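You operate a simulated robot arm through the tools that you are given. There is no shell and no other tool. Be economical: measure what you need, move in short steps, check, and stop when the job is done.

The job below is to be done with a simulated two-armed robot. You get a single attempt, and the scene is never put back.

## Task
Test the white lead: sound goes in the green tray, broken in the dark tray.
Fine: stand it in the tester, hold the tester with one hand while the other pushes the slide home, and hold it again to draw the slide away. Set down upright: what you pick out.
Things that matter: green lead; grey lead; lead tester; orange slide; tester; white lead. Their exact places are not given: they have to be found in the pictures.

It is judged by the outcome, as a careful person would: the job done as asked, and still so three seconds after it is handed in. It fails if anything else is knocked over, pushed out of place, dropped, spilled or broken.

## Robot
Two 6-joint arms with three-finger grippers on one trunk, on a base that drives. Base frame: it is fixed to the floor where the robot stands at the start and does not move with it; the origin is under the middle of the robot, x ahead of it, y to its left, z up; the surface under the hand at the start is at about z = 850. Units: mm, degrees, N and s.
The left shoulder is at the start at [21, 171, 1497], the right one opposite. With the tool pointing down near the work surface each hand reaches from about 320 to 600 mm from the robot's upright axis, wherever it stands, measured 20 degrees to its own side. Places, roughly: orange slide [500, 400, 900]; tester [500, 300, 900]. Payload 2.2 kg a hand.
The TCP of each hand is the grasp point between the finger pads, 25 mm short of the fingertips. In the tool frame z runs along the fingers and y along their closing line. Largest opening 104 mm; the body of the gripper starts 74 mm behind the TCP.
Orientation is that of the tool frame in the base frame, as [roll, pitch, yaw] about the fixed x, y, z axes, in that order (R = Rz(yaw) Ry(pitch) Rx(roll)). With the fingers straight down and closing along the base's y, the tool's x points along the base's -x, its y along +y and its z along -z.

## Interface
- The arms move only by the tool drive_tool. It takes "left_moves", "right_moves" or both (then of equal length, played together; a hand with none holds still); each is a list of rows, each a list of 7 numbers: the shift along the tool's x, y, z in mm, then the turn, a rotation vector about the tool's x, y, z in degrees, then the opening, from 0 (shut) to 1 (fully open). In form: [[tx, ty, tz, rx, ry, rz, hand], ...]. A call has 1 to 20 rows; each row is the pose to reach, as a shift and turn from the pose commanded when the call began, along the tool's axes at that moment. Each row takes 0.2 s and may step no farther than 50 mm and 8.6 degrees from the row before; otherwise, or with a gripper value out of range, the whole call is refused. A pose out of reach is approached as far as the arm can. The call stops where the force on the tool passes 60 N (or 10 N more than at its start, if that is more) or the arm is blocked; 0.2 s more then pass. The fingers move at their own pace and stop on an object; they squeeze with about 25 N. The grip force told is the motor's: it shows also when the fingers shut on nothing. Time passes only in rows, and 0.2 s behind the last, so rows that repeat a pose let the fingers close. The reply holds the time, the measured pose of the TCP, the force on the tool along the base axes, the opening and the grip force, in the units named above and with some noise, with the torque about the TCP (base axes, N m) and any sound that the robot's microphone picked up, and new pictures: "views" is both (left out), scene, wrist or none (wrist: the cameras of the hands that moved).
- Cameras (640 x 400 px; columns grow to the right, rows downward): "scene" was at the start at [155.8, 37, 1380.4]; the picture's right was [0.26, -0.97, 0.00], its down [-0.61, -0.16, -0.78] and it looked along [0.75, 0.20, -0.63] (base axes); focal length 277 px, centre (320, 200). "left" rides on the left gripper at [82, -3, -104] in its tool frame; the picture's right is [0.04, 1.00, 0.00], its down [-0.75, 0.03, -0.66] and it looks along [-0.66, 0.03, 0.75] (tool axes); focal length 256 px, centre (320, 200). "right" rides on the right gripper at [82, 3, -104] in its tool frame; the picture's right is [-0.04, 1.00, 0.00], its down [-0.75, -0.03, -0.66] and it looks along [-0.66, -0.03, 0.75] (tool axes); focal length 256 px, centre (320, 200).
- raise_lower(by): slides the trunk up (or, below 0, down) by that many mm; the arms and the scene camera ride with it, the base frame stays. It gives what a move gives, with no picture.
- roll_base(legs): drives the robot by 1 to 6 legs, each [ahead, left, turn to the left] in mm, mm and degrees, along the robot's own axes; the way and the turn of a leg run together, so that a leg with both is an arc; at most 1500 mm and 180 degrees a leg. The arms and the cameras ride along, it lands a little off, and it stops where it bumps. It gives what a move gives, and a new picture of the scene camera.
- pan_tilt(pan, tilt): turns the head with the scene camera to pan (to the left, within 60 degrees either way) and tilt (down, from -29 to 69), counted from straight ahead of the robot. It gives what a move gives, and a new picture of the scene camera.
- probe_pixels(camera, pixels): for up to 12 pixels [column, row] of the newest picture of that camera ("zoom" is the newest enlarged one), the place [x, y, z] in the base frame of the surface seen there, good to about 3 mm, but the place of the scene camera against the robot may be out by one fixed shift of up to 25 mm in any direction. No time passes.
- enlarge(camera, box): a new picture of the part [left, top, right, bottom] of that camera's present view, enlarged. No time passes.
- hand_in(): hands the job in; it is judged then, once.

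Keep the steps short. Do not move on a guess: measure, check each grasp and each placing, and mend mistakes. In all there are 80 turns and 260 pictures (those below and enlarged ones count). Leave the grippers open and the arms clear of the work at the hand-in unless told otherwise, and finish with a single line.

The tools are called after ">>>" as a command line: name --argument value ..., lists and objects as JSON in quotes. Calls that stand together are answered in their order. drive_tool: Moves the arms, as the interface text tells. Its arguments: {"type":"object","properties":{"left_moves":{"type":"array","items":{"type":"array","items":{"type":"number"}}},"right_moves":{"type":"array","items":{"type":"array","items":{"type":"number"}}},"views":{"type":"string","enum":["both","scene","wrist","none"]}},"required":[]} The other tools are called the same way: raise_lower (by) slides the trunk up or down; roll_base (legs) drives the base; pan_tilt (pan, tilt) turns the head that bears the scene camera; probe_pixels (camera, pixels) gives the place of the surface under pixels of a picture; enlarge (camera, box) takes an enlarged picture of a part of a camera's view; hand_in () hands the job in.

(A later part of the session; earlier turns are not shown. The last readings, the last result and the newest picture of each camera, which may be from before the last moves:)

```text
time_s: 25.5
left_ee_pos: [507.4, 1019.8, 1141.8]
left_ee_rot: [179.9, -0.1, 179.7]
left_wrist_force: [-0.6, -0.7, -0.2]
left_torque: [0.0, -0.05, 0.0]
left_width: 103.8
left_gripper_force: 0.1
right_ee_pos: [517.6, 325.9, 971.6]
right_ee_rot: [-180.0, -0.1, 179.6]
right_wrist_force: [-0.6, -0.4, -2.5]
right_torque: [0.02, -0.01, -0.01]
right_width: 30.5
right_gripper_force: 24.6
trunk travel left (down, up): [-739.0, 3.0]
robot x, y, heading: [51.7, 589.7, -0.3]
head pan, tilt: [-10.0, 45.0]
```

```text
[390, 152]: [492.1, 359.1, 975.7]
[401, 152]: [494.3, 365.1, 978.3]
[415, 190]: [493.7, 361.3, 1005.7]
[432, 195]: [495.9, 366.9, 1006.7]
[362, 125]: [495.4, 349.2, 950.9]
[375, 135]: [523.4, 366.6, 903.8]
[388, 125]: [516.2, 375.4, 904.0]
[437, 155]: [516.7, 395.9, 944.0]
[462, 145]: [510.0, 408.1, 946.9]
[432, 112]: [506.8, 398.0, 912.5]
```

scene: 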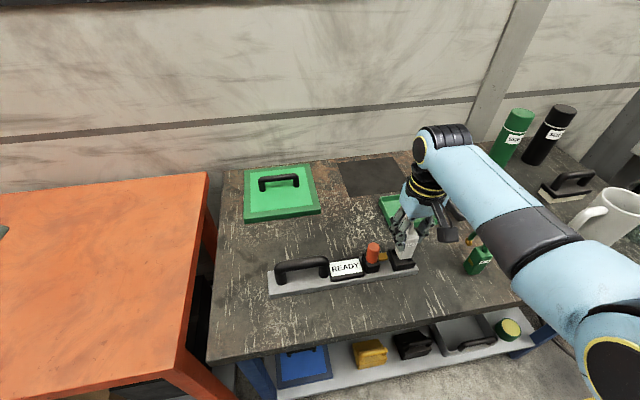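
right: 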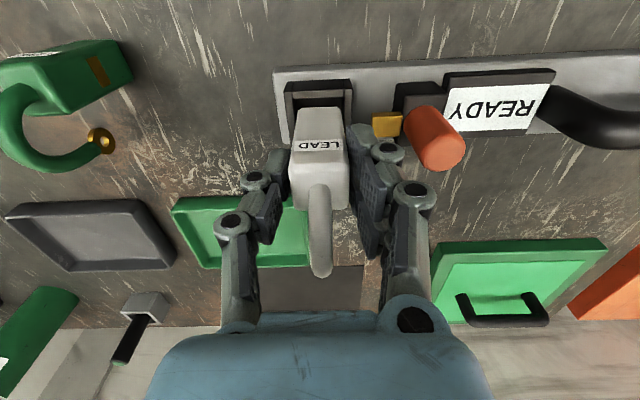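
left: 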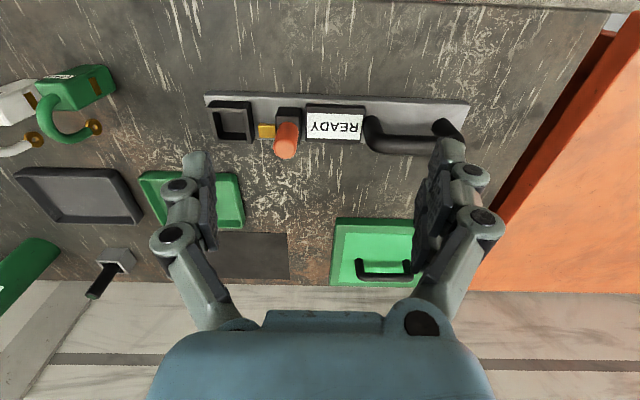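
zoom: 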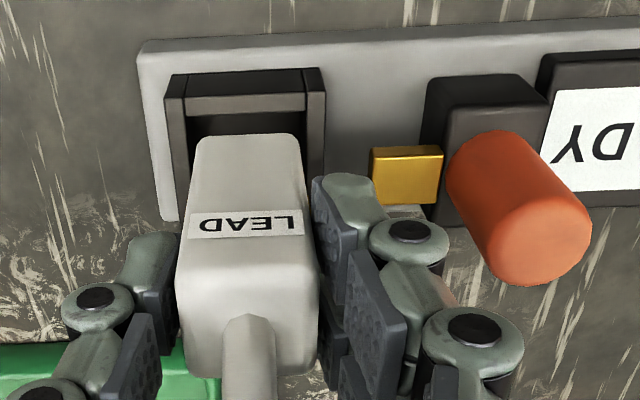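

Clearance is enough (knuckle to y 366, knob from y≈385). I lower into the socket.

>>> drive_tool --right_moves '[[0, 0.5, 12, 0, 0, 0, 0.1], [0, 0.5, 22, 0, 0, 0, 0.1], [0, 0.5, 28, 0, 0, 0, 0.1], [0, 0.5, 28, 0, 0, 0, 0.1]]' --views "wrist"

>>> enlarge --camera "right" --box '[240, 50, 460, 220]'

```text
time_s: 26.5
left_ee_pos: [507.3, 1019.5, 1142.2]
left_ee_rot: [-180.0, 0.0, 179.8]
left_wrist_force: [0.3, 0.4, 0.2]
left_torque: [0.02, 0.01, -0.02]
left_width: 103.9
left_gripper_force: 0.1
right_ee_pos: [518.1, 327.7, 943.9]
right_ee_rot: [-179.9, -0.2, 179.8]
right_wrist_force: [0.5, -0.3, -2.1]
right_torque: [-0.01, 0.04, -0.01]
right_width: 30.5
right_gripper_force: 25.2
trunk travel left (down, up): [-739.0, 3.0]
robot x, y, heading: [51.6, 584.5, -0.2]
head pan, tilt: [-10.0, 45.0]
```

right: 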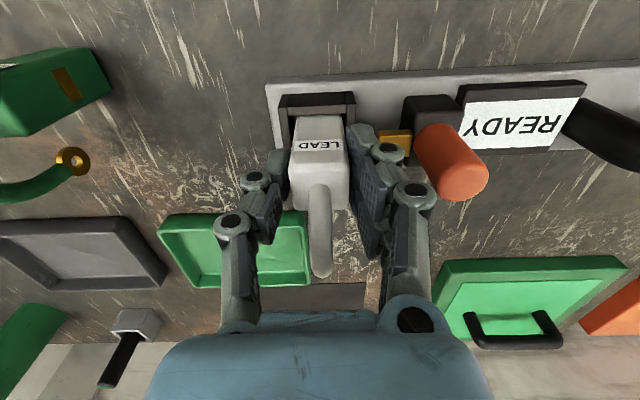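

```text
2.35 times, centred on (350, 135) of right
```

zoom: 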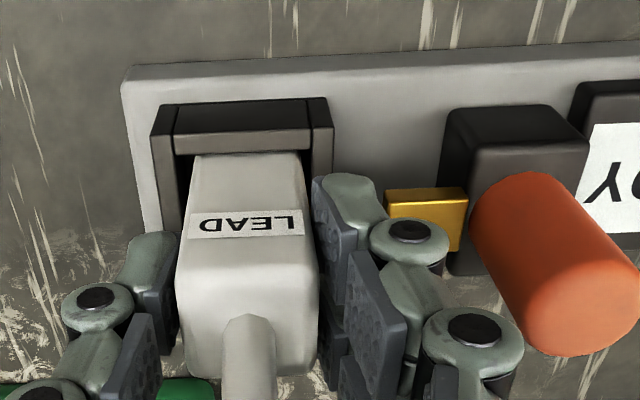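

Inside the walls, no force yet. I lower in small steps to feel the floor.

>>> drive_tool --right_moves '[[0, 0, 1, 0, 0, 0, 0.1], [0, 0, 2, 0, 0, 0, 0.1], [0, 0, 3, 0, 0, 0, 0.1], [0, 0, 3, 0, 0, 0, 0.1]]' --views "none"

```text
time_s: 27.5
left_ee_pos: [507.6, 1019.5, 1140.5]
left_ee_rot: [-180.0, 0.1, 179.7]
left_wrist_force: [0.2, -0.6, -0.2]
left_torque: [0.02, -0.01, 0.02]
left_width: 103.9
left_gripper_force: 0.0
right_ee_pos: [517.1, 326.1, 942.9]
right_ee_rot: [-180.0, -0.1, 179.7]
right_wrist_force: [0.6, -1.6, 2.8]
right_torque: [-0.08, -0.08, -0.03]
right_width: 30.4
right_gripper_force: 25.1
trunk travel left (down, up): [-739.0, 3.0]
robot x, y, heading: [53.3, 583.7, -0.3]
head pan, tilt: [-10.0, 45.0]
```

Floor touched (force −2 → +3). I open a little, let settle, then rise straight up.

>>> drive_tool --right_moves '[[0, 0, 0, 0, 0, 0, 0.36], [0, 0, 0, 0, 0, 0, 0.42], [0, 0, 0, 0, 0, 0, 0.42], [0, 0, -30, 0, 0, 0, 0.42], [0, 0, -70, 0, 0, 0, 0.42], [0, 0, -108, 0, 0, 0, 0.42], [0, 0, -108, 0, 0, 0, 0.42]]' --views "both"

>>> enlarge --camera "right" --box '[240, 30, 460, 180]'

```text
time_s: 29.1
left_ee_pos: [507.6, 1019.9, 1141.5]
left_ee_rot: [180.0, 0.0, 179.8]
left_wrist_force: [-0.4, 0.1, -0.8]
left_torque: [-0.02, -0.03, 0.01]
left_width: 103.8
left_gripper_force: 0.1
right_ee_pos: [518.3, 326.2, 1049.8]
right_ee_rot: [180.0, -0.3, 179.7]
right_wrist_force: [-0.1, 0.4, 0.5]
right_torque: [0.0, 0.04, 0.04]
right_width: 43.5
right_gripper_force: 0.0
trunk travel left (down, up): [-739.0, 3.0]
robot x, y, heading: [50.8, 585.1, -0.2]
head pan, tilt: [-10.0, 45.0]
```

scene: 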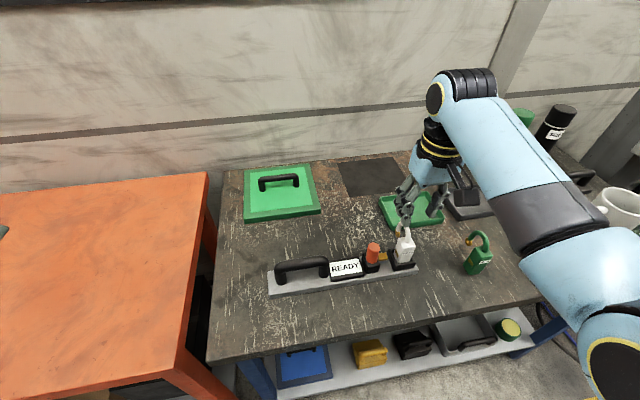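
right: 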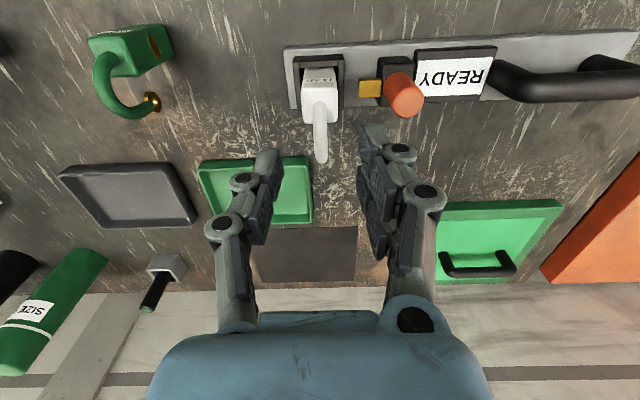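

```text
2.67 times, centred on (350, 105) of right
```

zoom: 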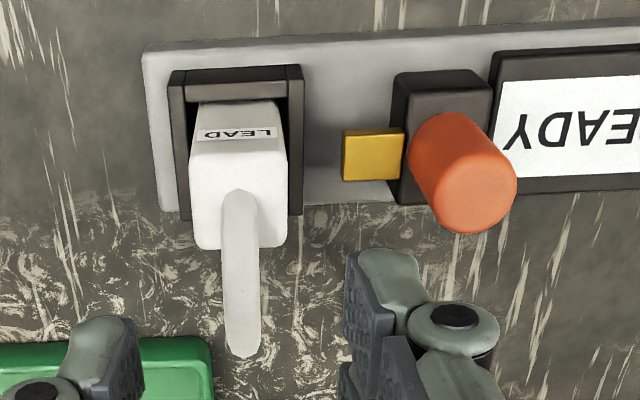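

The lead stands upright in the socket. Next I back the base 60 and shift it right 110, so that the left hand can take the handle while the right takes the knob; then lower the trunk to its first height.

>>> roll_base --legs '[[-60, 0, 0], [0, -110, 0]]'

>>> raise_lower --by -45

>>> pan_tilt --pan 0 --tilt 45

```text
time_s: 30.9
left_ee_pos: [447.0, 911.2, 1141.1]
left_ee_rot: [179.9, -0.1, 179.8]
left_wrist_force: [-0.5, 1.1, -0.4]
left_torque: [0.0, 0.02, 0.01]
left_width: 104.0
left_gripper_force: 0.0
right_ee_pos: [458.6, 215.9, 1049.3]
right_ee_rot: [179.9, -0.1, 179.8]
right_wrist_force: [0.2, 0.0, 0.1]
right_torque: [0.02, 0.02, 0.01]
right_width: 43.5
right_gripper_force: 0.1
trunk travel left (down, up): [-739.0, 3.0]
robot x, y, heading: [-5.3, 475.6, -0.4]
head pan, tilt: [-10.0, 45.0]
```

scene: 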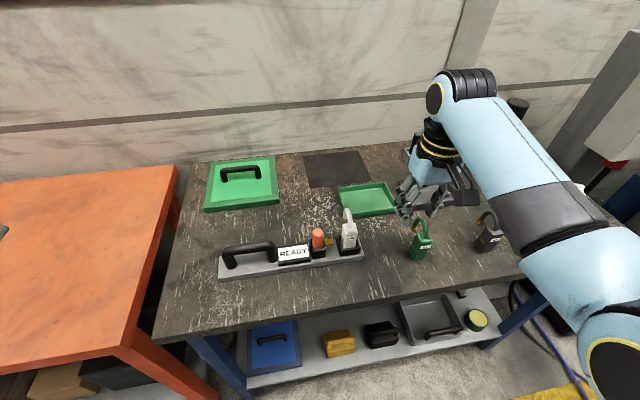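

```text
time_s: 31.8
left_ee_pos: [446.4, 911.4, 1097.3]
left_ee_rot: [180.0, 0.0, 179.8]
left_wrist_force: [0.0, 0.8, 0.2]
left_torque: [-0.01, -0.03, 0.02]
left_width: 104.0
left_gripper_force: 0.1
right_ee_pos: [458.1, 215.5, 1006.1]
right_ee_rot: [179.9, -0.2, 179.8]
right_wrist_force: [0.7, 0.4, 0.1]
right_torque: [-0.05, 0.03, 0.0]
right_width: 43.7
right_gripper_force: 0.1
trunk travel left (down, up): [-694.0, 48.0]
robot x, y, heading: [-7.0, 476.0, -0.1]
head pan, tilt: [-10.0, 45.0]
```

```text
time_s: 32.5
left_ee_pos: [447.5, 910.8, 1096.5]
left_ee_rot: [-180.0, 0.0, 179.8]
left_wrist_force: [0.4, -1.2, 0.9]
left_torque: [-0.01, -0.01, 0.0]
left_width: 103.8
left_gripper_force: 0.0
right_ee_pos: [459.5, 216.9, 1005.1]
right_ee_rot: [179.9, -0.2, 179.8]
right_wrist_force: [0.0, 0.0, 0.0]
right_torque: [0.0, -0.04, 0.01]
right_width: 43.7
right_gripper_force: 0.0
trunk travel left (down, up): [-694.0, 48.0]
robot x, y, heading: [-7.2, 478.1, -0.1]
head pan, tilt: [0.0, 45.0]
```

scene: 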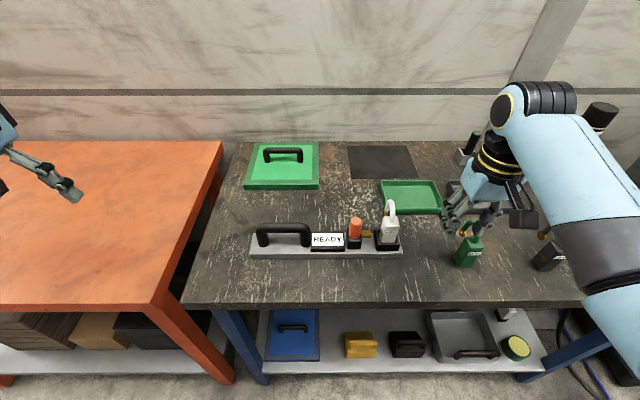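

I move the left hand over the handle, turning it so the fingers close along x (90° about the tool axis), staying at z≈1090.

>>> drive_tool --left_moves '[[-6, -33, 0, 0, 0, 8.2, 1], [-12, -66, 0, 0, 0, 16.4, 1], [-18, -99, 0, 0, 0, 24.6, 1], [-24, -132, 0, 0, 0, 32.8, 1], [-30, -165, 0, 0, 0, 41, 1], [-36, -198, 0, 0, 0, 49.2, 1], [-42, -231, 0, 0, 0, 57.4, 1], [-48, -264, 0, 0, 0, 65.6, 1], [-54, -297, 0, 0, 0, 73.8, 1], [-60, -330, 0, 0, 0, 82, 1], [-61, -350, 0, 0, 0, 90, 1], [-61, -350, 0, 0, 0, 90, 1], [-61, -350, 0, 0, 0, 90, 1]]' --views "both"

```text
time_s: 35.5
left_ee_pos: [513.8, 637.1, 1083.7]
left_ee_rot: [179.8, -6.5, 93.4]
left_wrist_force: [-0.9, -0.8, -0.5]
left_torque: [0.02, 0.02, -0.02]
left_width: 104.1
left_gripper_force: 0.0
right_ee_pos: [459.3, 217.0, 1005.8]
right_ee_rot: [-180.0, -0.2, 179.8]
right_wrist_force: [-0.5, -0.2, -0.4]
right_torque: [0.0, -0.03, 0.01]
right_width: 43.5
right_gripper_force: 0.1
trunk travel left (down, up): [-694.0, 48.0]
robot x, y, heading: [-7.6, 480.7, -0.3]
head pan, tilt: [0.0, 45.0]
stopped in row 13 (left hand): the arm was blocked; the commanded pose is now the measured one
```

scene: 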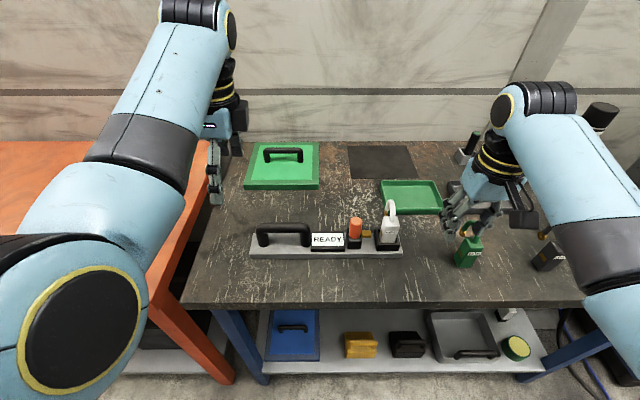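
left: 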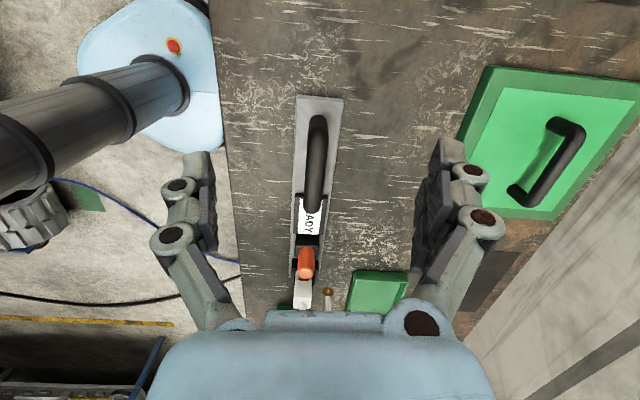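

The left elbow is blocked near the body at this close, folded reach. The start posture (far out, trunk lower relative to the hands) reached the middle, so I back the base off 112 and lift/extend both hands, then will lower the trunk.

>>> roll_base --legs '[[-112, 0, 0]]'

>>> drive_tool --left_moves '[[0, 20, -20, 0, -2, 0, 1], [0, 45, -40, 0, -4, 0, 1], [0, 70, -60, 0, -6.5, 0, 1], [0, 95, -80, 0, -6.5, 0, 1], [0, 105, -105, 0, -6.5, 0, 1], [0, 105, -105, 0, -6.5, 0, 1]]' --right_moves '[[-10, 0, -40, 0, 0, 0, 0.42], [-35, 0, -80, 0, 0, 0, 0.42], [-70, 10, -110, 0, 0, 0, 0.42], [-105, 20, -140, 0, 0, 0, 0.42], [-140, 30, -165, 0, 0, 0, 0.42], [-160, 40, -185, 0, 0, 0, 0.42]]' --views "scene"

```text
time_s: 36.7
left_ee_pos: [400.9, 638.1, 1083.9]
left_ee_rot: [179.7, -6.4, 93.3]
left_wrist_force: [0.4, -0.7, 0.5]
left_torque: [0.01, -0.02, 0.02]
left_width: 103.9
left_gripper_force: 0.0
right_ee_pos: [345.9, 216.8, 1005.5]
right_ee_rot: [179.9, -0.2, 179.7]
right_wrist_force: [-0.8, -0.5, -0.5]
right_torque: [0.01, 0.0, -0.01]
right_width: 43.5
right_gripper_force: 0.0
trunk travel left (down, up): [-694.0, 48.0]
robot x, y, heading: [-121.6, 474.6, -0.3]
head pan, tilt: [0.0, 45.0]
```

scene: 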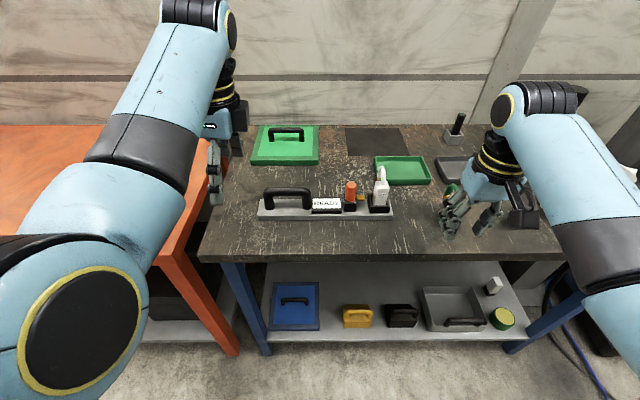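

```text
time_s: 38.1
left_ee_pos: [507.3, 633.9, 1186.6]
left_ee_rot: [179.7, 0.3, 93.2]
left_wrist_force: [-0.6, 0.0, -0.7]
left_torque: [-0.01, 0.0, 0.01]
left_width: 104.2
left_gripper_force: 0.0
right_ee_pos: [506.7, 256.8, 1188.1]
right_ee_rot: [-179.8, -0.4, 179.8]
right_wrist_force: [-0.5, 0.1, 1.0]
right_torque: [-0.01, 0.03, -0.02]
right_width: 43.6
right_gripper_force: 0.1
trunk travel left (down, up): [-694.0, 48.0]
robot x, y, heading: [-120.4, 477.3, -0.2]
head pan, tilt: [0.0, 45.0]
```

scene: 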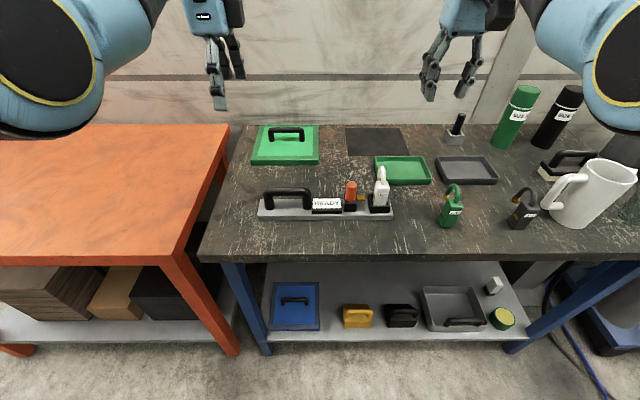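

Both are in the start-like posture. At this height I bring the left hand over y≈550 and the right over the knob at (513,399), turning the right to close along x.

>>> drive_tool --left_moves '[[-8, 0, 0, 0, 0, 1.5, 1], [-16, 0, 0, 0, 0, 3.3, 1], [-24, 0, 0, 0, 0, 3.3, 1], [-32, 0, 0, 0, 0, 3.3, 1], [-40, 0, 0, 0, 0, 3.3, 1], [-48, 0, 0, 0, 0, 3.3, 1], [-56, 0, 0, 0, 0, 3.3, 1], [-64, 0, 0, 0, 0, 3.3, 1], [-72, 0, 0, 0, 0, 3.3, 1], [-80, 0, 0, 0, 0, 3.3, 1], [-84, 0, 0, 0, 0, 3.3, 1], [-84, 0, 0, 0, 0, 3.3, 1], [-84, 0, 0, 0, 0, 3.3, 1]]' --right_moves '[[0, 13, 0, 0, 0, -8.2, 0.6], [-1, 26, 0, 0, 0, -16.4, 0.6], [-2, 39, 0, 0, 0, -24.6, 0.6], [-2, 52, 0, 0, 0, -32.8, 0.6], [-3, 65, 0, 0, 0, -41, 0.6], [-4, 78, 0, 0, 0, -49.2, 0.6], [-4, 91, 0, 0, 0, -57.4, 0.6], [-5, 104, 0, 0, 0, -65.6, 0.6], [-5, 117, 0, 0, 0, -73.8, 0.6], [-6, 130, 0, 0, 0, -82, 0.6], [-6, 142, 0, 0, 0, -89.8, 0.6], [-6, 142, 0, 0, 0, -89.8, 0.6], [-6, 142, 0, 0, 0, -89.8, 0.6]]' --views "both"

```text
time_s: 40.9
left_ee_pos: [511.6, 548.0, 1189.1]
left_ee_rot: [179.7, 0.1, 89.9]
left_wrist_force: [-0.6, 1.0, 0.3]
left_torque: [0.02, 0.0, 0.02]
left_width: 103.7
left_gripper_force: 0.1
right_ee_pos: [514.2, 397.9, 1192.0]
right_ee_rot: [179.8, 0.0, -90.4]
right_wrist_force: [-0.5, -0.1, 0.2]
right_torque: [0.02, 0.03, 0.0]
right_width: 62.4
right_gripper_force: 0.0
trunk travel left (down, up): [-694.0, 48.0]
robot x, y, heading: [-120.8, 473.5, -0.5]
head pan, tilt: [0.0, 45.0]
```

scene: 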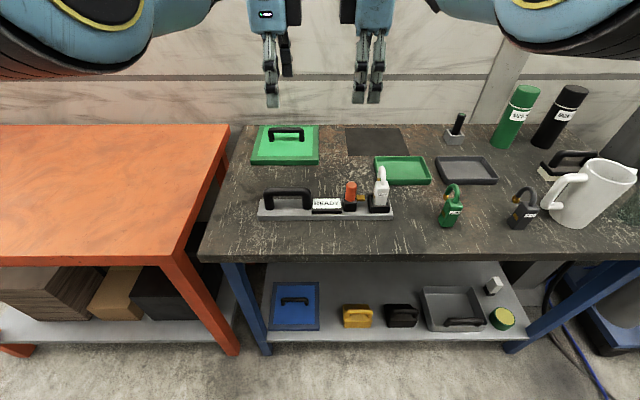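
right: 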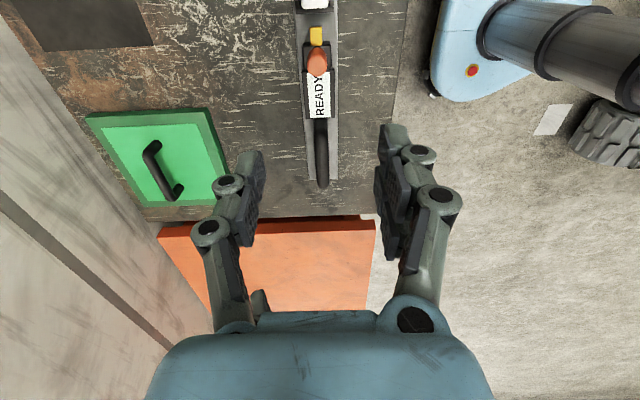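
left: 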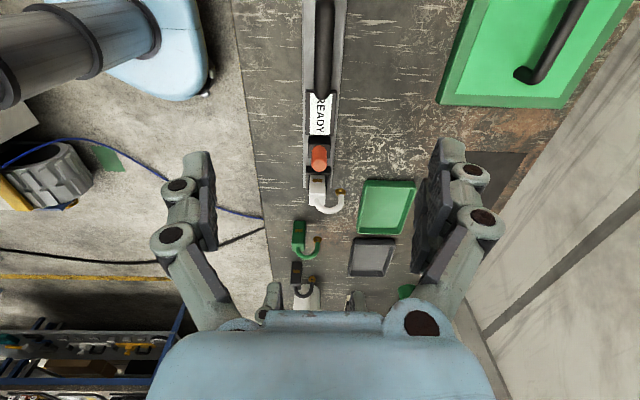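

Both hands reach. I lower the trunk 170 so both come to about z 1020, then measure handle and knob.

>>> raise_lower --by -170

>>> drive_tool --left_moves '[[0, 0, 0, 0, 0, 0, 1]]' --right_moves '[[0, 0, 0, 0, 0, 0, 0.6]]' --views "both"

```text
time_s: 42.8
left_ee_pos: [511.4, 547.4, 1018.9]
left_ee_rot: [179.7, 0.1, 89.8]
left_wrist_force: [0.4, 0.2, 0.0]
left_torque: [-0.02, 0.02, 0.01]
left_width: 104.3
left_gripper_force: 0.0
right_ee_pos: [513.1, 398.1, 1020.0]
right_ee_rot: [179.8, -0.1, -90.5]
right_wrist_force: [1.0, 2.0, 0.5]
right_torque: [0.0, 0.01, 0.0]
right_width: 62.3
right_gripper_force: 0.1
trunk travel left (down, up): [-524.0, 218.0]
robot x, y, heading: [-120.7, 477.5, -0.2]
head pan, tilt: [0.0, 45.0]
```

```text
time_s: 43.2
left_ee_pos: [512.3, 546.4, 1018.8]
left_ee_rot: [179.7, 0.1, 89.9]
left_wrist_force: [0.7, -0.3, -0.5]
left_torque: [0.0, -0.05, 0.01]
left_width: 104.2
left_gripper_force: 0.2
right_ee_pos: [514.9, 397.9, 1019.7]
right_ee_rot: [179.8, 0.1, -90.5]
right_wrist_force: [-0.1, -0.5, 0.3]
right_torque: [0.04, 0.01, 0.0]
right_width: 62.6
right_gripper_force: 0.3
trunk travel left (down, up): [-524.0, 218.0]
robot x, y, heading: [-118.4, 475.0, -0.5]
head pan, tilt: [0.0, 45.0]
```

scene: 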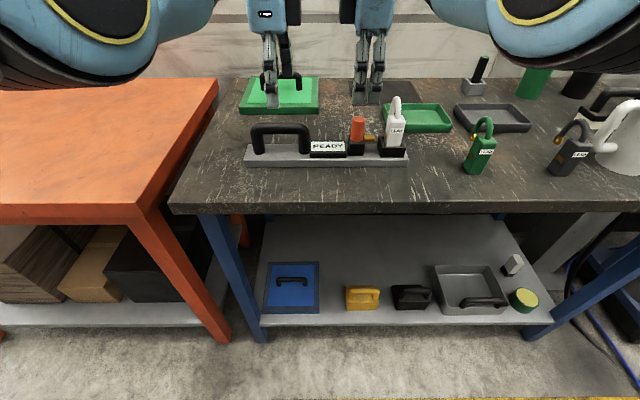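
right: 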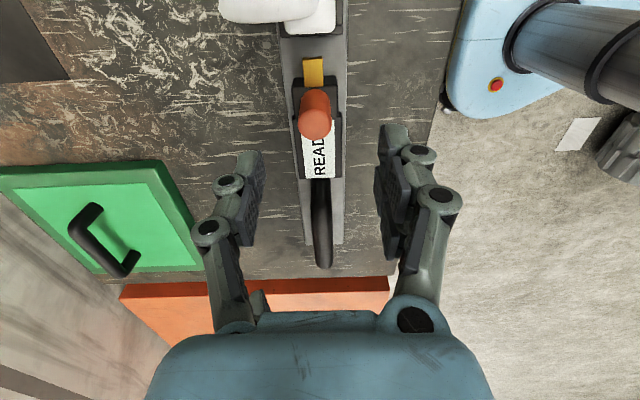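
left: 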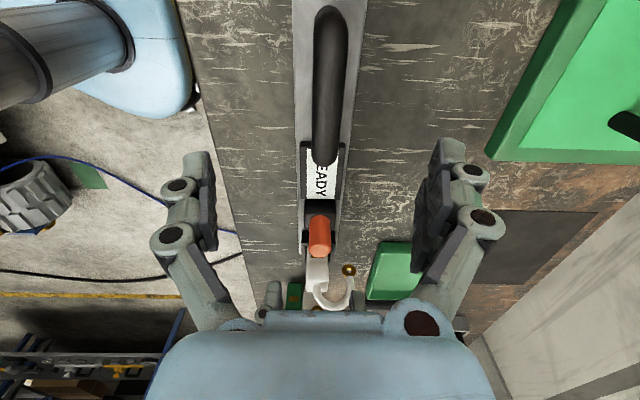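

Both hands hang well over the tester. I probe the handle bar (left picture) and the knob (right picture).

>>> probe_pixels --camera "left" --pixels '[[331, 40], [330, 80], [328, 120], [318, 80], [342, 80], [316, 120], [338, 120], [326, 150]]'

>>> probe_pixels --camera "right" --pixels '[[315, 105], [315, 120], [302, 110], [329, 110], [315, 92], [315, 132], [313, 72], [313, 60], [320, 160]]'

```text
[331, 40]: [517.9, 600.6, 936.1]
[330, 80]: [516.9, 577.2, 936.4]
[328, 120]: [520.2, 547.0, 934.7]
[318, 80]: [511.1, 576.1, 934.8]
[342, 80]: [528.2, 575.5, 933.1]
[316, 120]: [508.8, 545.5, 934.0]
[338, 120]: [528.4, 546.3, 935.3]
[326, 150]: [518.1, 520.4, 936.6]
```

```text
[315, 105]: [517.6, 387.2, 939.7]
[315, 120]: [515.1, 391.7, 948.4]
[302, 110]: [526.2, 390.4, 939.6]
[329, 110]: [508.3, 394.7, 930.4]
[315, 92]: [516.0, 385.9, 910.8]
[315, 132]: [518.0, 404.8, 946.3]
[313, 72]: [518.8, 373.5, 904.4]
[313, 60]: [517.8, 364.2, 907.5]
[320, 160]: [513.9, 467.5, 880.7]
```

Handle bar: axis x≈518, top z 936; knob axis about (517,399), top 948. Left hand descends to (518,552,922).

>>> drive_tool --left_moves '[[4, 6, 0, 0, 0, 0, 0.6], [4, 6, 40, 0, 0, 0, 0.6], [4, 6, 75, 0, 0, 0, 0.6], [4, 6, 96, 0, 0, 0, 0.6], [4, 6, 96, 0, 0, 0, 0.6]]' --views "wrist"

```text
time_s: 44.4
left_ee_pos: [515.4, 552.5, 922.8]
left_ee_rot: [179.7, 0.2, 89.9]
left_wrist_force: [-0.6, 0.4, 0.3]
left_torque: [0.0, -0.01, -0.02]
left_width: 62.3
left_gripper_force: 0.1
right_ee_pos: [513.5, 397.5, 1020.5]
right_ee_rot: [179.9, 0.0, -90.5]
right_wrist_force: [0.7, -0.1, -0.4]
right_torque: [0.02, 0.02, -0.01]
right_width: 62.5
right_gripper_force: 0.0
trunk travel left (down, up): [-524.0, 218.0]
robot x, y, heading: [-120.0, 478.2, -0.2]
head pan, tilt: [0.0, 45.0]
```

left: 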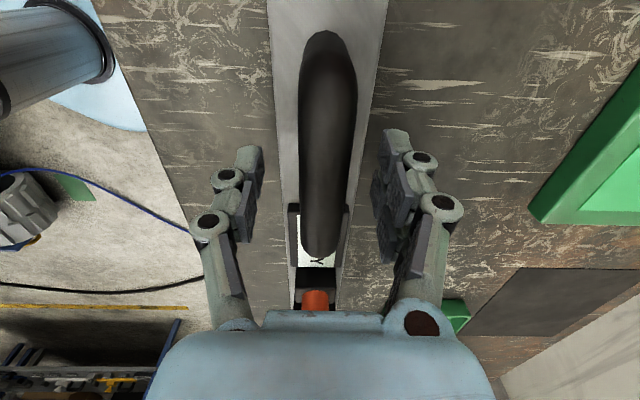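

Bar is about 3 mm off centre toward +x; I correct and close.

>>> drive_tool --left_moves '[[0, 3, 0, 0, 0, 0, 0.6], [0, 3, 0, 0, 0, 0, 0.4], [0, 3, 0, 0, 0, 0, 0.25], [0, 3, 0, 0, 0, 0, 0.1], [0, 3, 0, 0, 0, 0, 0.05], [0, 3, 0, 0, 0, 0, 0.05]]' --views "wrist"

```text
time_s: 45.8
left_ee_pos: [517.9, 554.1, 924.3]
left_ee_rot: [179.8, 0.0, 89.8]
left_wrist_force: [0.9, -1.2, -6.0]
left_torque: [0.1, -0.03, 0.06]
left_width: 13.7
left_gripper_force: 10.8
left hand out of reach, approached as far as the arm can: row 1, 2, 3, 4, 5, 6
right_ee_pos: [513.6, 398.6, 1020.2]
right_ee_rot: [179.9, 0.0, -90.5]
right_wrist_force: [-0.1, -0.7, 0.0]
right_torque: [0.0, 0.01, -0.01]
right_width: 62.8
right_gripper_force: 0.0
trunk travel left (down, up): [-524.0, 218.0]
robot x, y, heading: [-118.5, 474.9, -0.5]
head pan, tilt: [0.0, 45.0]
```

left: 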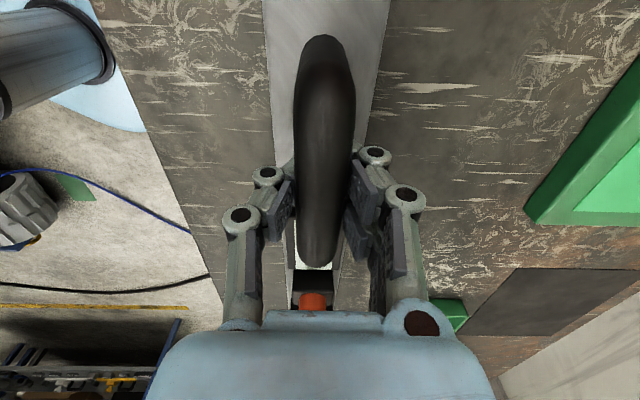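

The pads closed to 13.7 mm with −6 N in z: they sit low on the round bar, and the arm is at its reach limit. I open, rise 40, and bring the base 30 mm nearer.

>>> drive_tool --left_moves '[[0, 0, 0, 0, 0, 0, 0.3], [0, 0, 0, 0, 0, 0, 0.6], [0, 0, 0, 0, 0, 0, 0.6], [0, 0, -40, 0, 0, 0, 0.6], [0, 0, -70, 0, 0, 0, 0.6]]' --views "wrist"

>>> roll_base --legs '[[30, 0, 0]]'

```text
time_s: 47.0
left_ee_pos: [515.8, 552.3, 992.9]
left_ee_rot: [179.8, 0.0, 89.8]
left_wrist_force: [-0.7, 0.4, 0.2]
left_torque: [-0.01, 0.03, -0.01]
left_width: 62.5
left_gripper_force: 0.0
right_ee_pos: [512.9, 397.3, 1019.5]
right_ee_rot: [179.9, 0.0, -90.5]
right_wrist_force: [-0.3, 0.4, 0.2]
right_torque: [0.04, -0.02, -0.04]
right_width: 62.3
right_gripper_force: 0.1
trunk travel left (down, up): [-524.0, 218.0]
robot x, y, heading: [-121.8, 481.5, -0.3]
head pan, tilt: [0.0, 45.0]
```

left: 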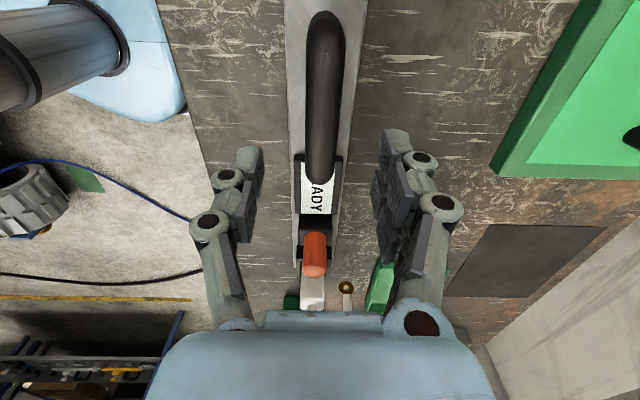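

```text
time_s: 47.8
left_ee_pos: [547.8, 551.2, 991.5]
left_ee_rot: [179.9, 0.1, 89.8]
left_wrist_force: [-0.1, 0.0, -0.8]
left_torque: [0.02, 0.04, 0.01]
left_width: 62.5
left_gripper_force: 0.1
right_ee_pos: [545.3, 396.9, 1019.8]
right_ee_rot: [179.7, 0.0, -90.5]
right_wrist_force: [0.7, -1.1, -0.7]
right_torque: [0.0, 0.07, 0.0]
right_width: 62.5
right_gripper_force: 0.1
trunk travel left (down, up): [-524.0, 218.0]
robot x, y, heading: [-90.3, 476.9, -0.1]
head pan, tilt: [0.0, 45.0]
```

scene: 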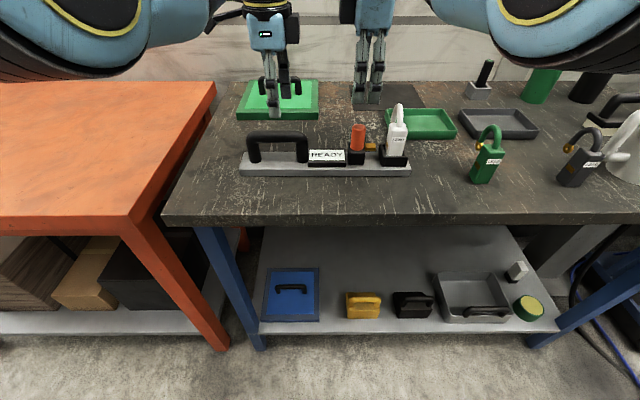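

I shift both hands back over the tester and lower the left to z≈931.

>>> drive_tool --left_moves '[[0, -30, 0, 0, 0, 0, 0.6], [0, -30, 20, 0, 0, 0, 0.6], [0, -30, 45, 0, 0, 0, 0.6], [0, -30, 61, 0, 0, 0, 0.6], [0, -30, 61, 0, 0, 0, 0.6]]' --right_moves '[[0, 28, 0, 0, 0, 0, 0.6], [0, 28, 0, 0, 0, 0, 0.6], [0, 28, 0, 0, 0, 0, 0.6], [0, 28, 0, 0, 0, 0, 0.6], [0, 28, 0, 0, 0, 0, 0.6]]' --views "wrist"

>>> probe_pixels --camera "left" --pixels '[[324, 60], [324, 120], [324, 180], [310, 120], [340, 120]]'

```text
time_s: 49.0
left_ee_pos: [515.9, 550.7, 931.4]
left_ee_rot: [179.6, 0.0, 89.9]
left_wrist_force: [-0.2, 0.1, 0.2]
left_torque: [-0.04, 0.0, -0.04]
left_width: 62.5
left_gripper_force: 0.0
right_ee_pos: [514.7, 397.7, 1021.5]
right_ee_rot: [179.8, -0.1, -90.5]
right_wrist_force: [-0.2, 0.7, 0.8]
right_torque: [0.01, 0.01, -0.05]
right_width: 62.5
right_gripper_force: 0.0
trunk travel left (down, up): [-524.0, 218.0]
robot x, y, heading: [-93.0, 473.9, -0.4]
head pan, tilt: [0.0, 45.0]
```

right: 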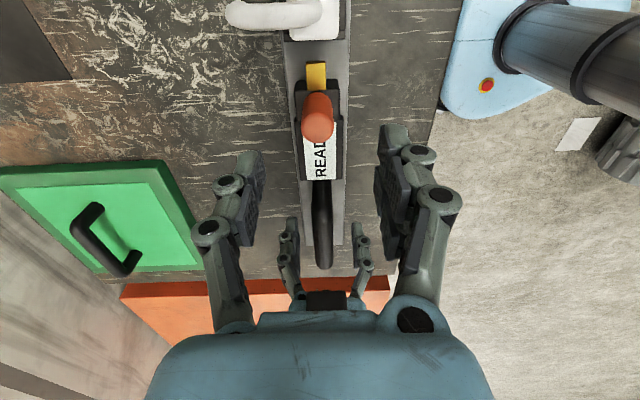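
left: 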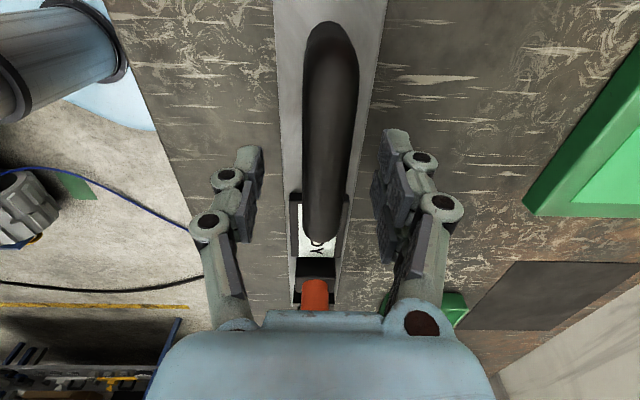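

```text
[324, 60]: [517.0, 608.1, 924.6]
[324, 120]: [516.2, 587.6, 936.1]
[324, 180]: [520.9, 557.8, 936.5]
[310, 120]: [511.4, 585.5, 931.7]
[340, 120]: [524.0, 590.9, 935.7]
```

Bar centre x≈518. I shift +2 and close on it.

>>> drive_tool --left_moves '[[0, 2, 0, 0, 0, 0, 0.6], [0, 2, 0, 0, 0, 0, 0.4], [0, 2, 0, 0, 0, 0, 0.2], [0, 2, 0, 0, 0, 0, 0.05], [0, 2, 0, 0, 0, 0, 0.05], [0, 2, 0, 0, 0, 0, 0.05], [0, 2, 0, 0, 0, 0, 0.05]]' --views "wrist"

```text
time_s: 50.6
left_ee_pos: [518.8, 551.1, 933.5]
left_ee_rot: [179.6, 0.0, 89.9]
left_wrist_force: [-0.6, 0.1, 0.8]
left_torque: [-0.03, 0.03, -0.29]
left_width: 19.5
left_gripper_force: 25.4
right_ee_pos: [515.5, 397.4, 1021.3]
right_ee_rot: [179.8, 0.1, -90.5]
right_wrist_force: [-0.3, 0.0, 0.3]
right_torque: [0.0, -0.04, -0.04]
right_width: 62.6
right_gripper_force: 0.1
trunk travel left (down, up): [-524.0, 218.0]
robot x, y, heading: [-91.7, 476.6, -0.1]
head pan, tilt: [0.0, 45.0]
```

left: 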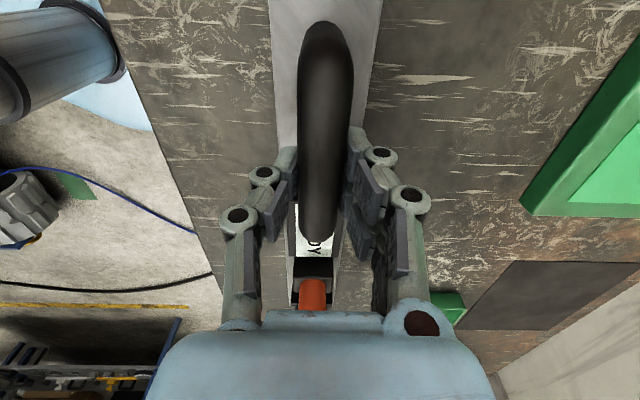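

Handle firmly held (19.5 mm, 25 N, no side force). I re-measure the knob, then lower the right hand.

>>> probe_pixels --camera "right" --pixels '[[318, 125], [318, 136], [306, 128], [331, 128], [319, 115], [317, 100]]'

>>> drive_tool --right_moves '[[-1, -1.5, 35, 0, 0, 0, 0.6], [-1, -1.5, 65, 0, 0, 0, 0.6], [-1, -1.5, 76, 0, 0, 0, 0.6], [-1, -1.5, 76, 0, 0, 0, 0.6]]' --views "wrist"

```text
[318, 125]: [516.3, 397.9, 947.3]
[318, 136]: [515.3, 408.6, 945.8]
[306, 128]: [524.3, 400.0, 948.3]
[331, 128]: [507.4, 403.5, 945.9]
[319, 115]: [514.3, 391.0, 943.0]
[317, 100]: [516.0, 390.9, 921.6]
```

```text
time_s: 51.6
left_ee_pos: [517.2, 550.5, 931.7]
left_ee_rot: [179.7, 0.1, 89.9]
left_wrist_force: [-1.1, 0.5, 1.2]
left_torque: [0.0, -0.02, -0.32]
left_width: 19.6
left_gripper_force: 25.3
right_ee_pos: [515.3, 398.0, 944.0]
right_ee_rot: [179.7, 0.1, -90.5]
right_wrist_force: [1.0, -0.3, 0.5]
right_torque: [0.02, -0.01, -0.01]
right_width: 62.5
right_gripper_force: 0.1
trunk travel left (down, up): [-524.0, 218.0]
robot x, y, heading: [-86.4, 476.6, -0.3]
head pan, tilt: [0.0, 45.0]
```

right: 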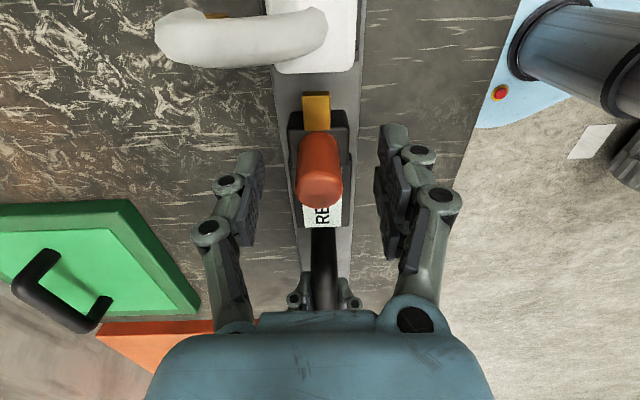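

Knob is centred between the fingers. Close.

>>> drive_tool --right_moves '[[-1.5, 0, 0, 0, 0, 0, 0.4], [-1.5, 0, 0, 0, 0, 0, 0.2], [-1.5, 0, 0, 0, 0, 0, 0.08], [-1.5, 0, 0, 0, 0, 0, 0.08], [-1.5, 0, 0, 0, 0, 0, 0.08]]' --views "wrist"

```text
time_s: 52.8
left_ee_pos: [516.4, 552.7, 932.3]
left_ee_rot: [179.8, 0.1, 89.8]
left_wrist_force: [-10.2, 1.1, 5.7]
left_torque: [0.02, 0.09, -0.64]
left_width: 19.7
left_gripper_force: 24.9
right_ee_pos: [516.1, 401.7, 943.3]
right_ee_rot: [179.7, 0.1, -90.5]
right_wrist_force: [8.9, 0.4, 0.5]
right_torque: [-0.03, -0.25, -0.11]
right_width: 25.4
right_gripper_force: 25.2
trunk travel left (down, up): [-524.0, 218.0]
robot x, y, heading: [-90.3, 474.1, -0.5]
head pan, tilt: [0.0, 45.0]
```

right: 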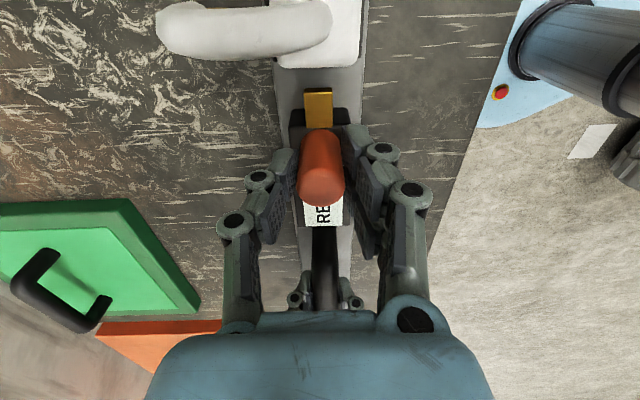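

Knob gripped (25.4 mm). I relieve the small x force and push the slide toward the socket (−y), 15 mm first.

>>> drive_tool --right_moves '[[0, -1, 0, 0, 0, 0, 0.08], [3, -1, 0, 0, 0, 0, 0.08], [6, -1, 0, 0, 0, 0, 0.08], [9, -1, 0, 0, 0, 0, 0.08], [12, -1, 0, 0, 0, 0, 0.08], [15, -1, 0, 0, 0, 0, 0.08], [15, -1, 0, 0, 0, 0, 0.08]]' --views "both"

>>> enlarge --camera "right" --box '[230, 20, 430, 145]'

```text
time_s: 54.4
left_ee_pos: [518.7, 551.2, 933.0]
left_ee_rot: [179.7, 0.1, 89.9]
left_wrist_force: [0.0, -2.0, 2.7]
left_torque: [-0.65, -0.03, -0.11]
left_width: 19.4
left_gripper_force: 24.8
right_ee_pos: [519.5, 383.7, 943.7]
right_ee_rot: [179.9, -0.2, -90.5]
right_wrist_force: [-0.9, 1.5, -0.6]
right_torque: [0.5, 0.0, 0.12]
right_width: 25.5
right_gripper_force: 24.8
trunk travel left (down, up): [-524.0, 218.0]
robot x, y, heading: [-90.6, 481.2, -0.4]
head pan, tilt: [0.0, 45.0]
```

scene: 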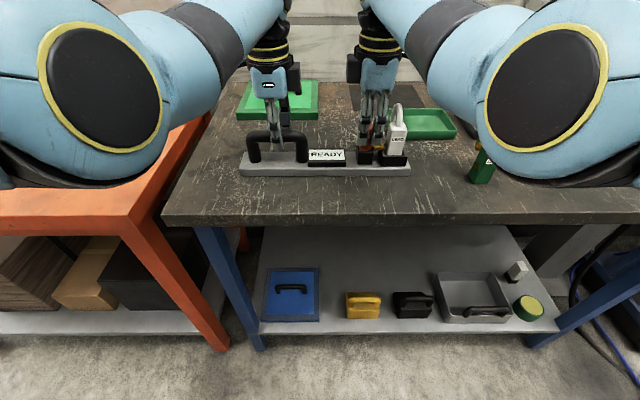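
right: 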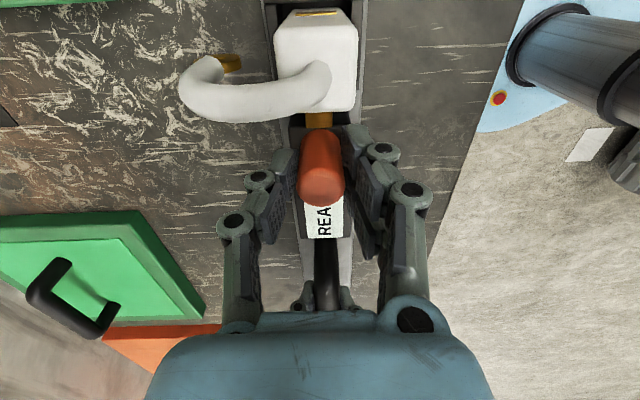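

```text
3.20 times, centred on (330, 82) of right
```

zoom: 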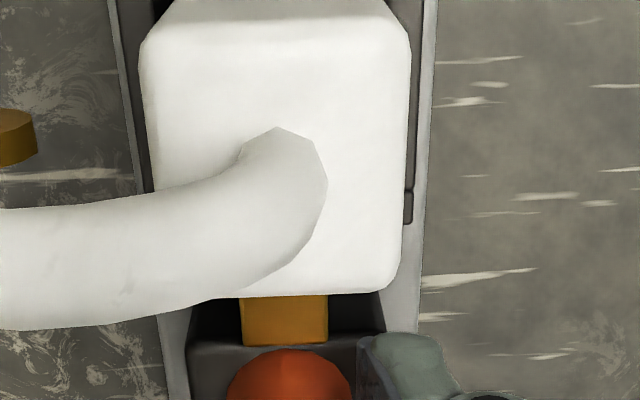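

The slide has moved about 17 mm, tester steady, still READY. I push on in 1.5 mm steps.

>>> drive_tool --right_moves '[[1.5, 0, 0, 0, 0, 0, 0.08], [3, 0, 0, 0, 0, 0, 0.08], [4.5, 0, 0, 0, 0, 0, 0.08], [6, 0, 0, 0, 0, 0, 0.08], [6, 0, 0, 0, 0, 0, 0.08]]' --views "both"

>>> enlarge --camera "scene" --box '[230, 90, 430, 190]'

```text
time_s: 55.6
left_ee_pos: [518.2, 551.5, 931.1]
left_ee_rot: [179.8, 0.2, 89.9]
left_wrist_force: [0.5, 0.4, 0.1]
left_torque: [0.39, -0.07, -0.16]
left_width: 19.3
left_gripper_force: 25.3
right_ee_pos: [518.2, 379.8, 944.0]
right_ee_rot: [179.8, 0.0, -90.5]
right_wrist_force: [-0.5, 0.6, -0.5]
right_torque: [0.2, -0.02, 0.03]
right_width: 25.4
right_gripper_force: 25.3
trunk travel left (down, up): [-524.0, 218.0]
robot x, y, heading: [-89.5, 476.3, -0.3]
head pan, tilt: [0.0, 45.0]
```

scene: 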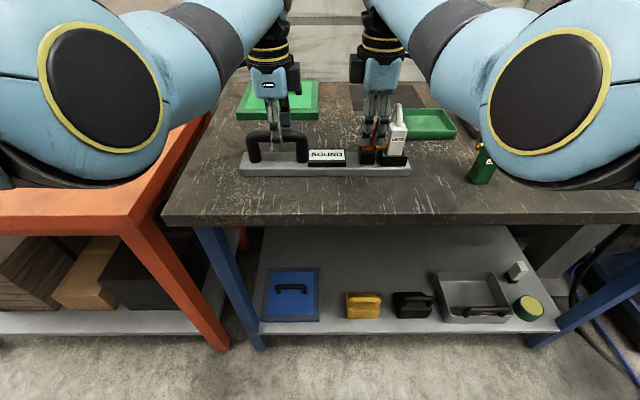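
right: 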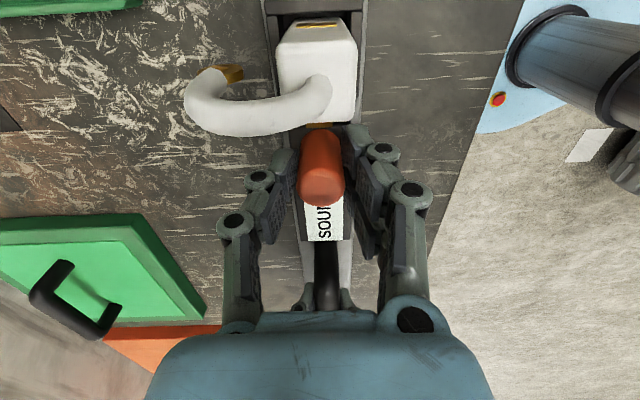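

```text
3.20 times, centred on (330, 140) of scene
```

zoom: 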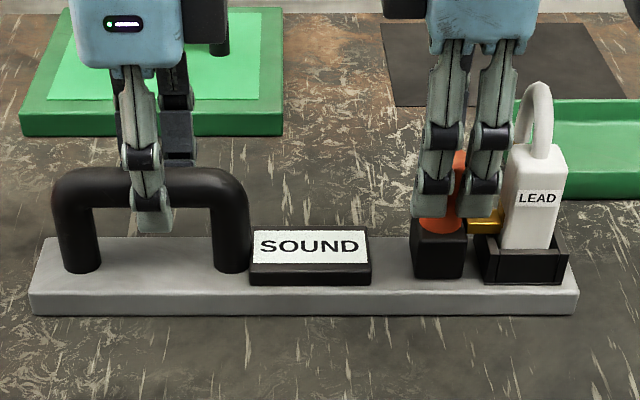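

It reads SOUND. I hold a moment longer to confirm the reading is steady.

>>> drive_tool --right_moves '[[0, 0, 0, 0, 0, 0, 0.08], [0, 0, 0, 0, 0, 0, 0.08], [0, 0, 0, 0, 0, 0, 0.08], [0, 0, 0, 0, 0, 0, 0.08], [0, 0, 0, 0, 0, 0, 0.08]]' --views "scene"

>>> enlarge --camera "scene" --box '[290, 100, 430, 190]'

```text
time_s: 56.8
left_ee_pos: [518.5, 551.5, 932.1]
left_ee_rot: [179.8, 0.1, 89.9]
left_wrist_force: [1.2, 1.9, 0.3]
left_torque: [0.29, -0.03, -0.11]
left_width: 19.6
left_gripper_force: 25.0
right_ee_pos: [518.0, 379.4, 944.4]
right_ee_rot: [179.8, 0.0, -90.5]
right_wrist_force: [-0.9, -0.1, 0.7]
right_torque: [-0.12, 0.02, 0.06]
right_width: 25.3
right_gripper_force: 24.6
trunk travel left (down, up): [-524.0, 218.0]
robot x, y, heading: [-89.2, 475.0, -0.5]
head pan, tilt: [0.0, 45.0]
```

scene: 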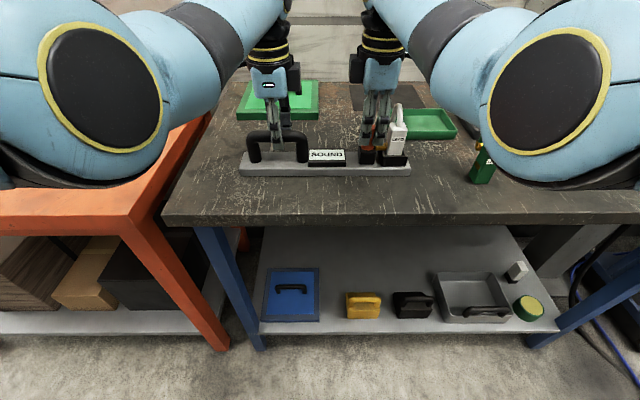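

```text
4.44 times, centred on (360, 145) of scene
```

zoom: 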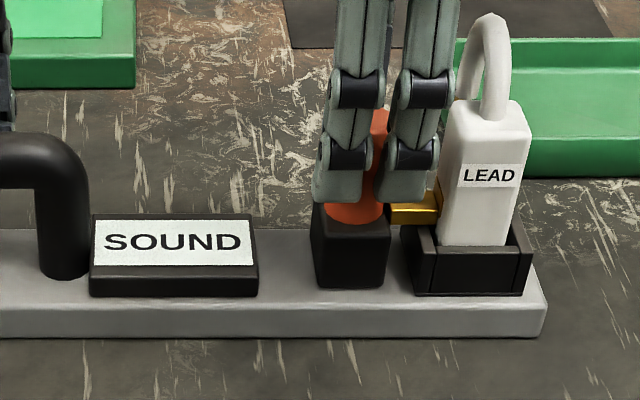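

SOUND, steady → green tray. Still holding the handle, I draw the slide back 20 mm.

>>> drive_tool --right_moves '[[-3, 0, 0, 0, 0, 0, 0.08], [-6, 0, 0, 0, 0, 0, 0.08], [-9, 0, 0, 0, 0, 0, 0.08], [-12, 0, 0, 0, 0, 0, 0.08], [-15, 0, 0, 0, 0, 0, 0.08], [-18, 0, 0, 0, 0, 0, 0.08], [-20, 0, 0, 0, 0, 0, 0.08], [-20, 0, 0, 0, 0, 0, 0.08]]' --views "both"

>>> enlarge --camera "scene" --box '[230, 90, 430, 190]'

```text
time_s: 58.6
left_ee_pos: [518.1, 551.9, 931.7]
left_ee_rot: [179.7, 0.2, 89.9]
left_wrist_force: [0.3, 2.5, 0.1]
left_torque: [0.79, -0.03, -0.04]
left_width: 19.5
left_gripper_force: 25.0
right_ee_pos: [518.0, 401.7, 944.7]
right_ee_rot: [179.7, 0.1, -90.4]
right_wrist_force: [0.6, -3.2, 0.3]
right_torque: [-0.05, -0.07, 0.08]
right_width: 25.5
right_gripper_force: 24.7
trunk travel left (down, up): [-524.0, 218.0]
robot x, y, heading: [-88.8, 479.4, -0.5]
head pan, tilt: [0.0, 45.0]
```

scene: 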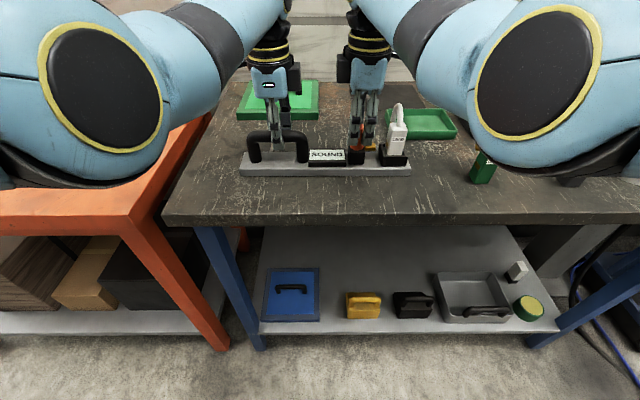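
right: 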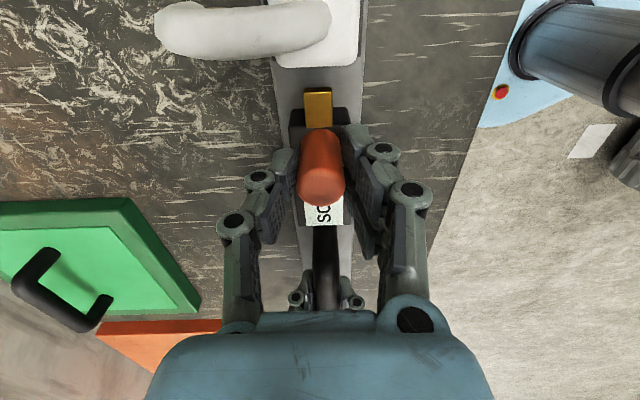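

```text
3.20 times, centred on (330, 140) of scene
```

zoom: 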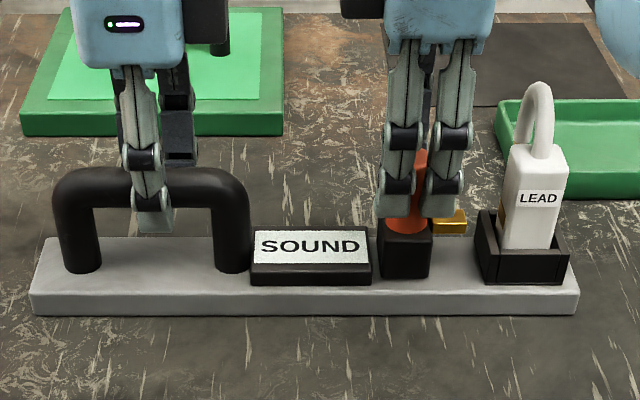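

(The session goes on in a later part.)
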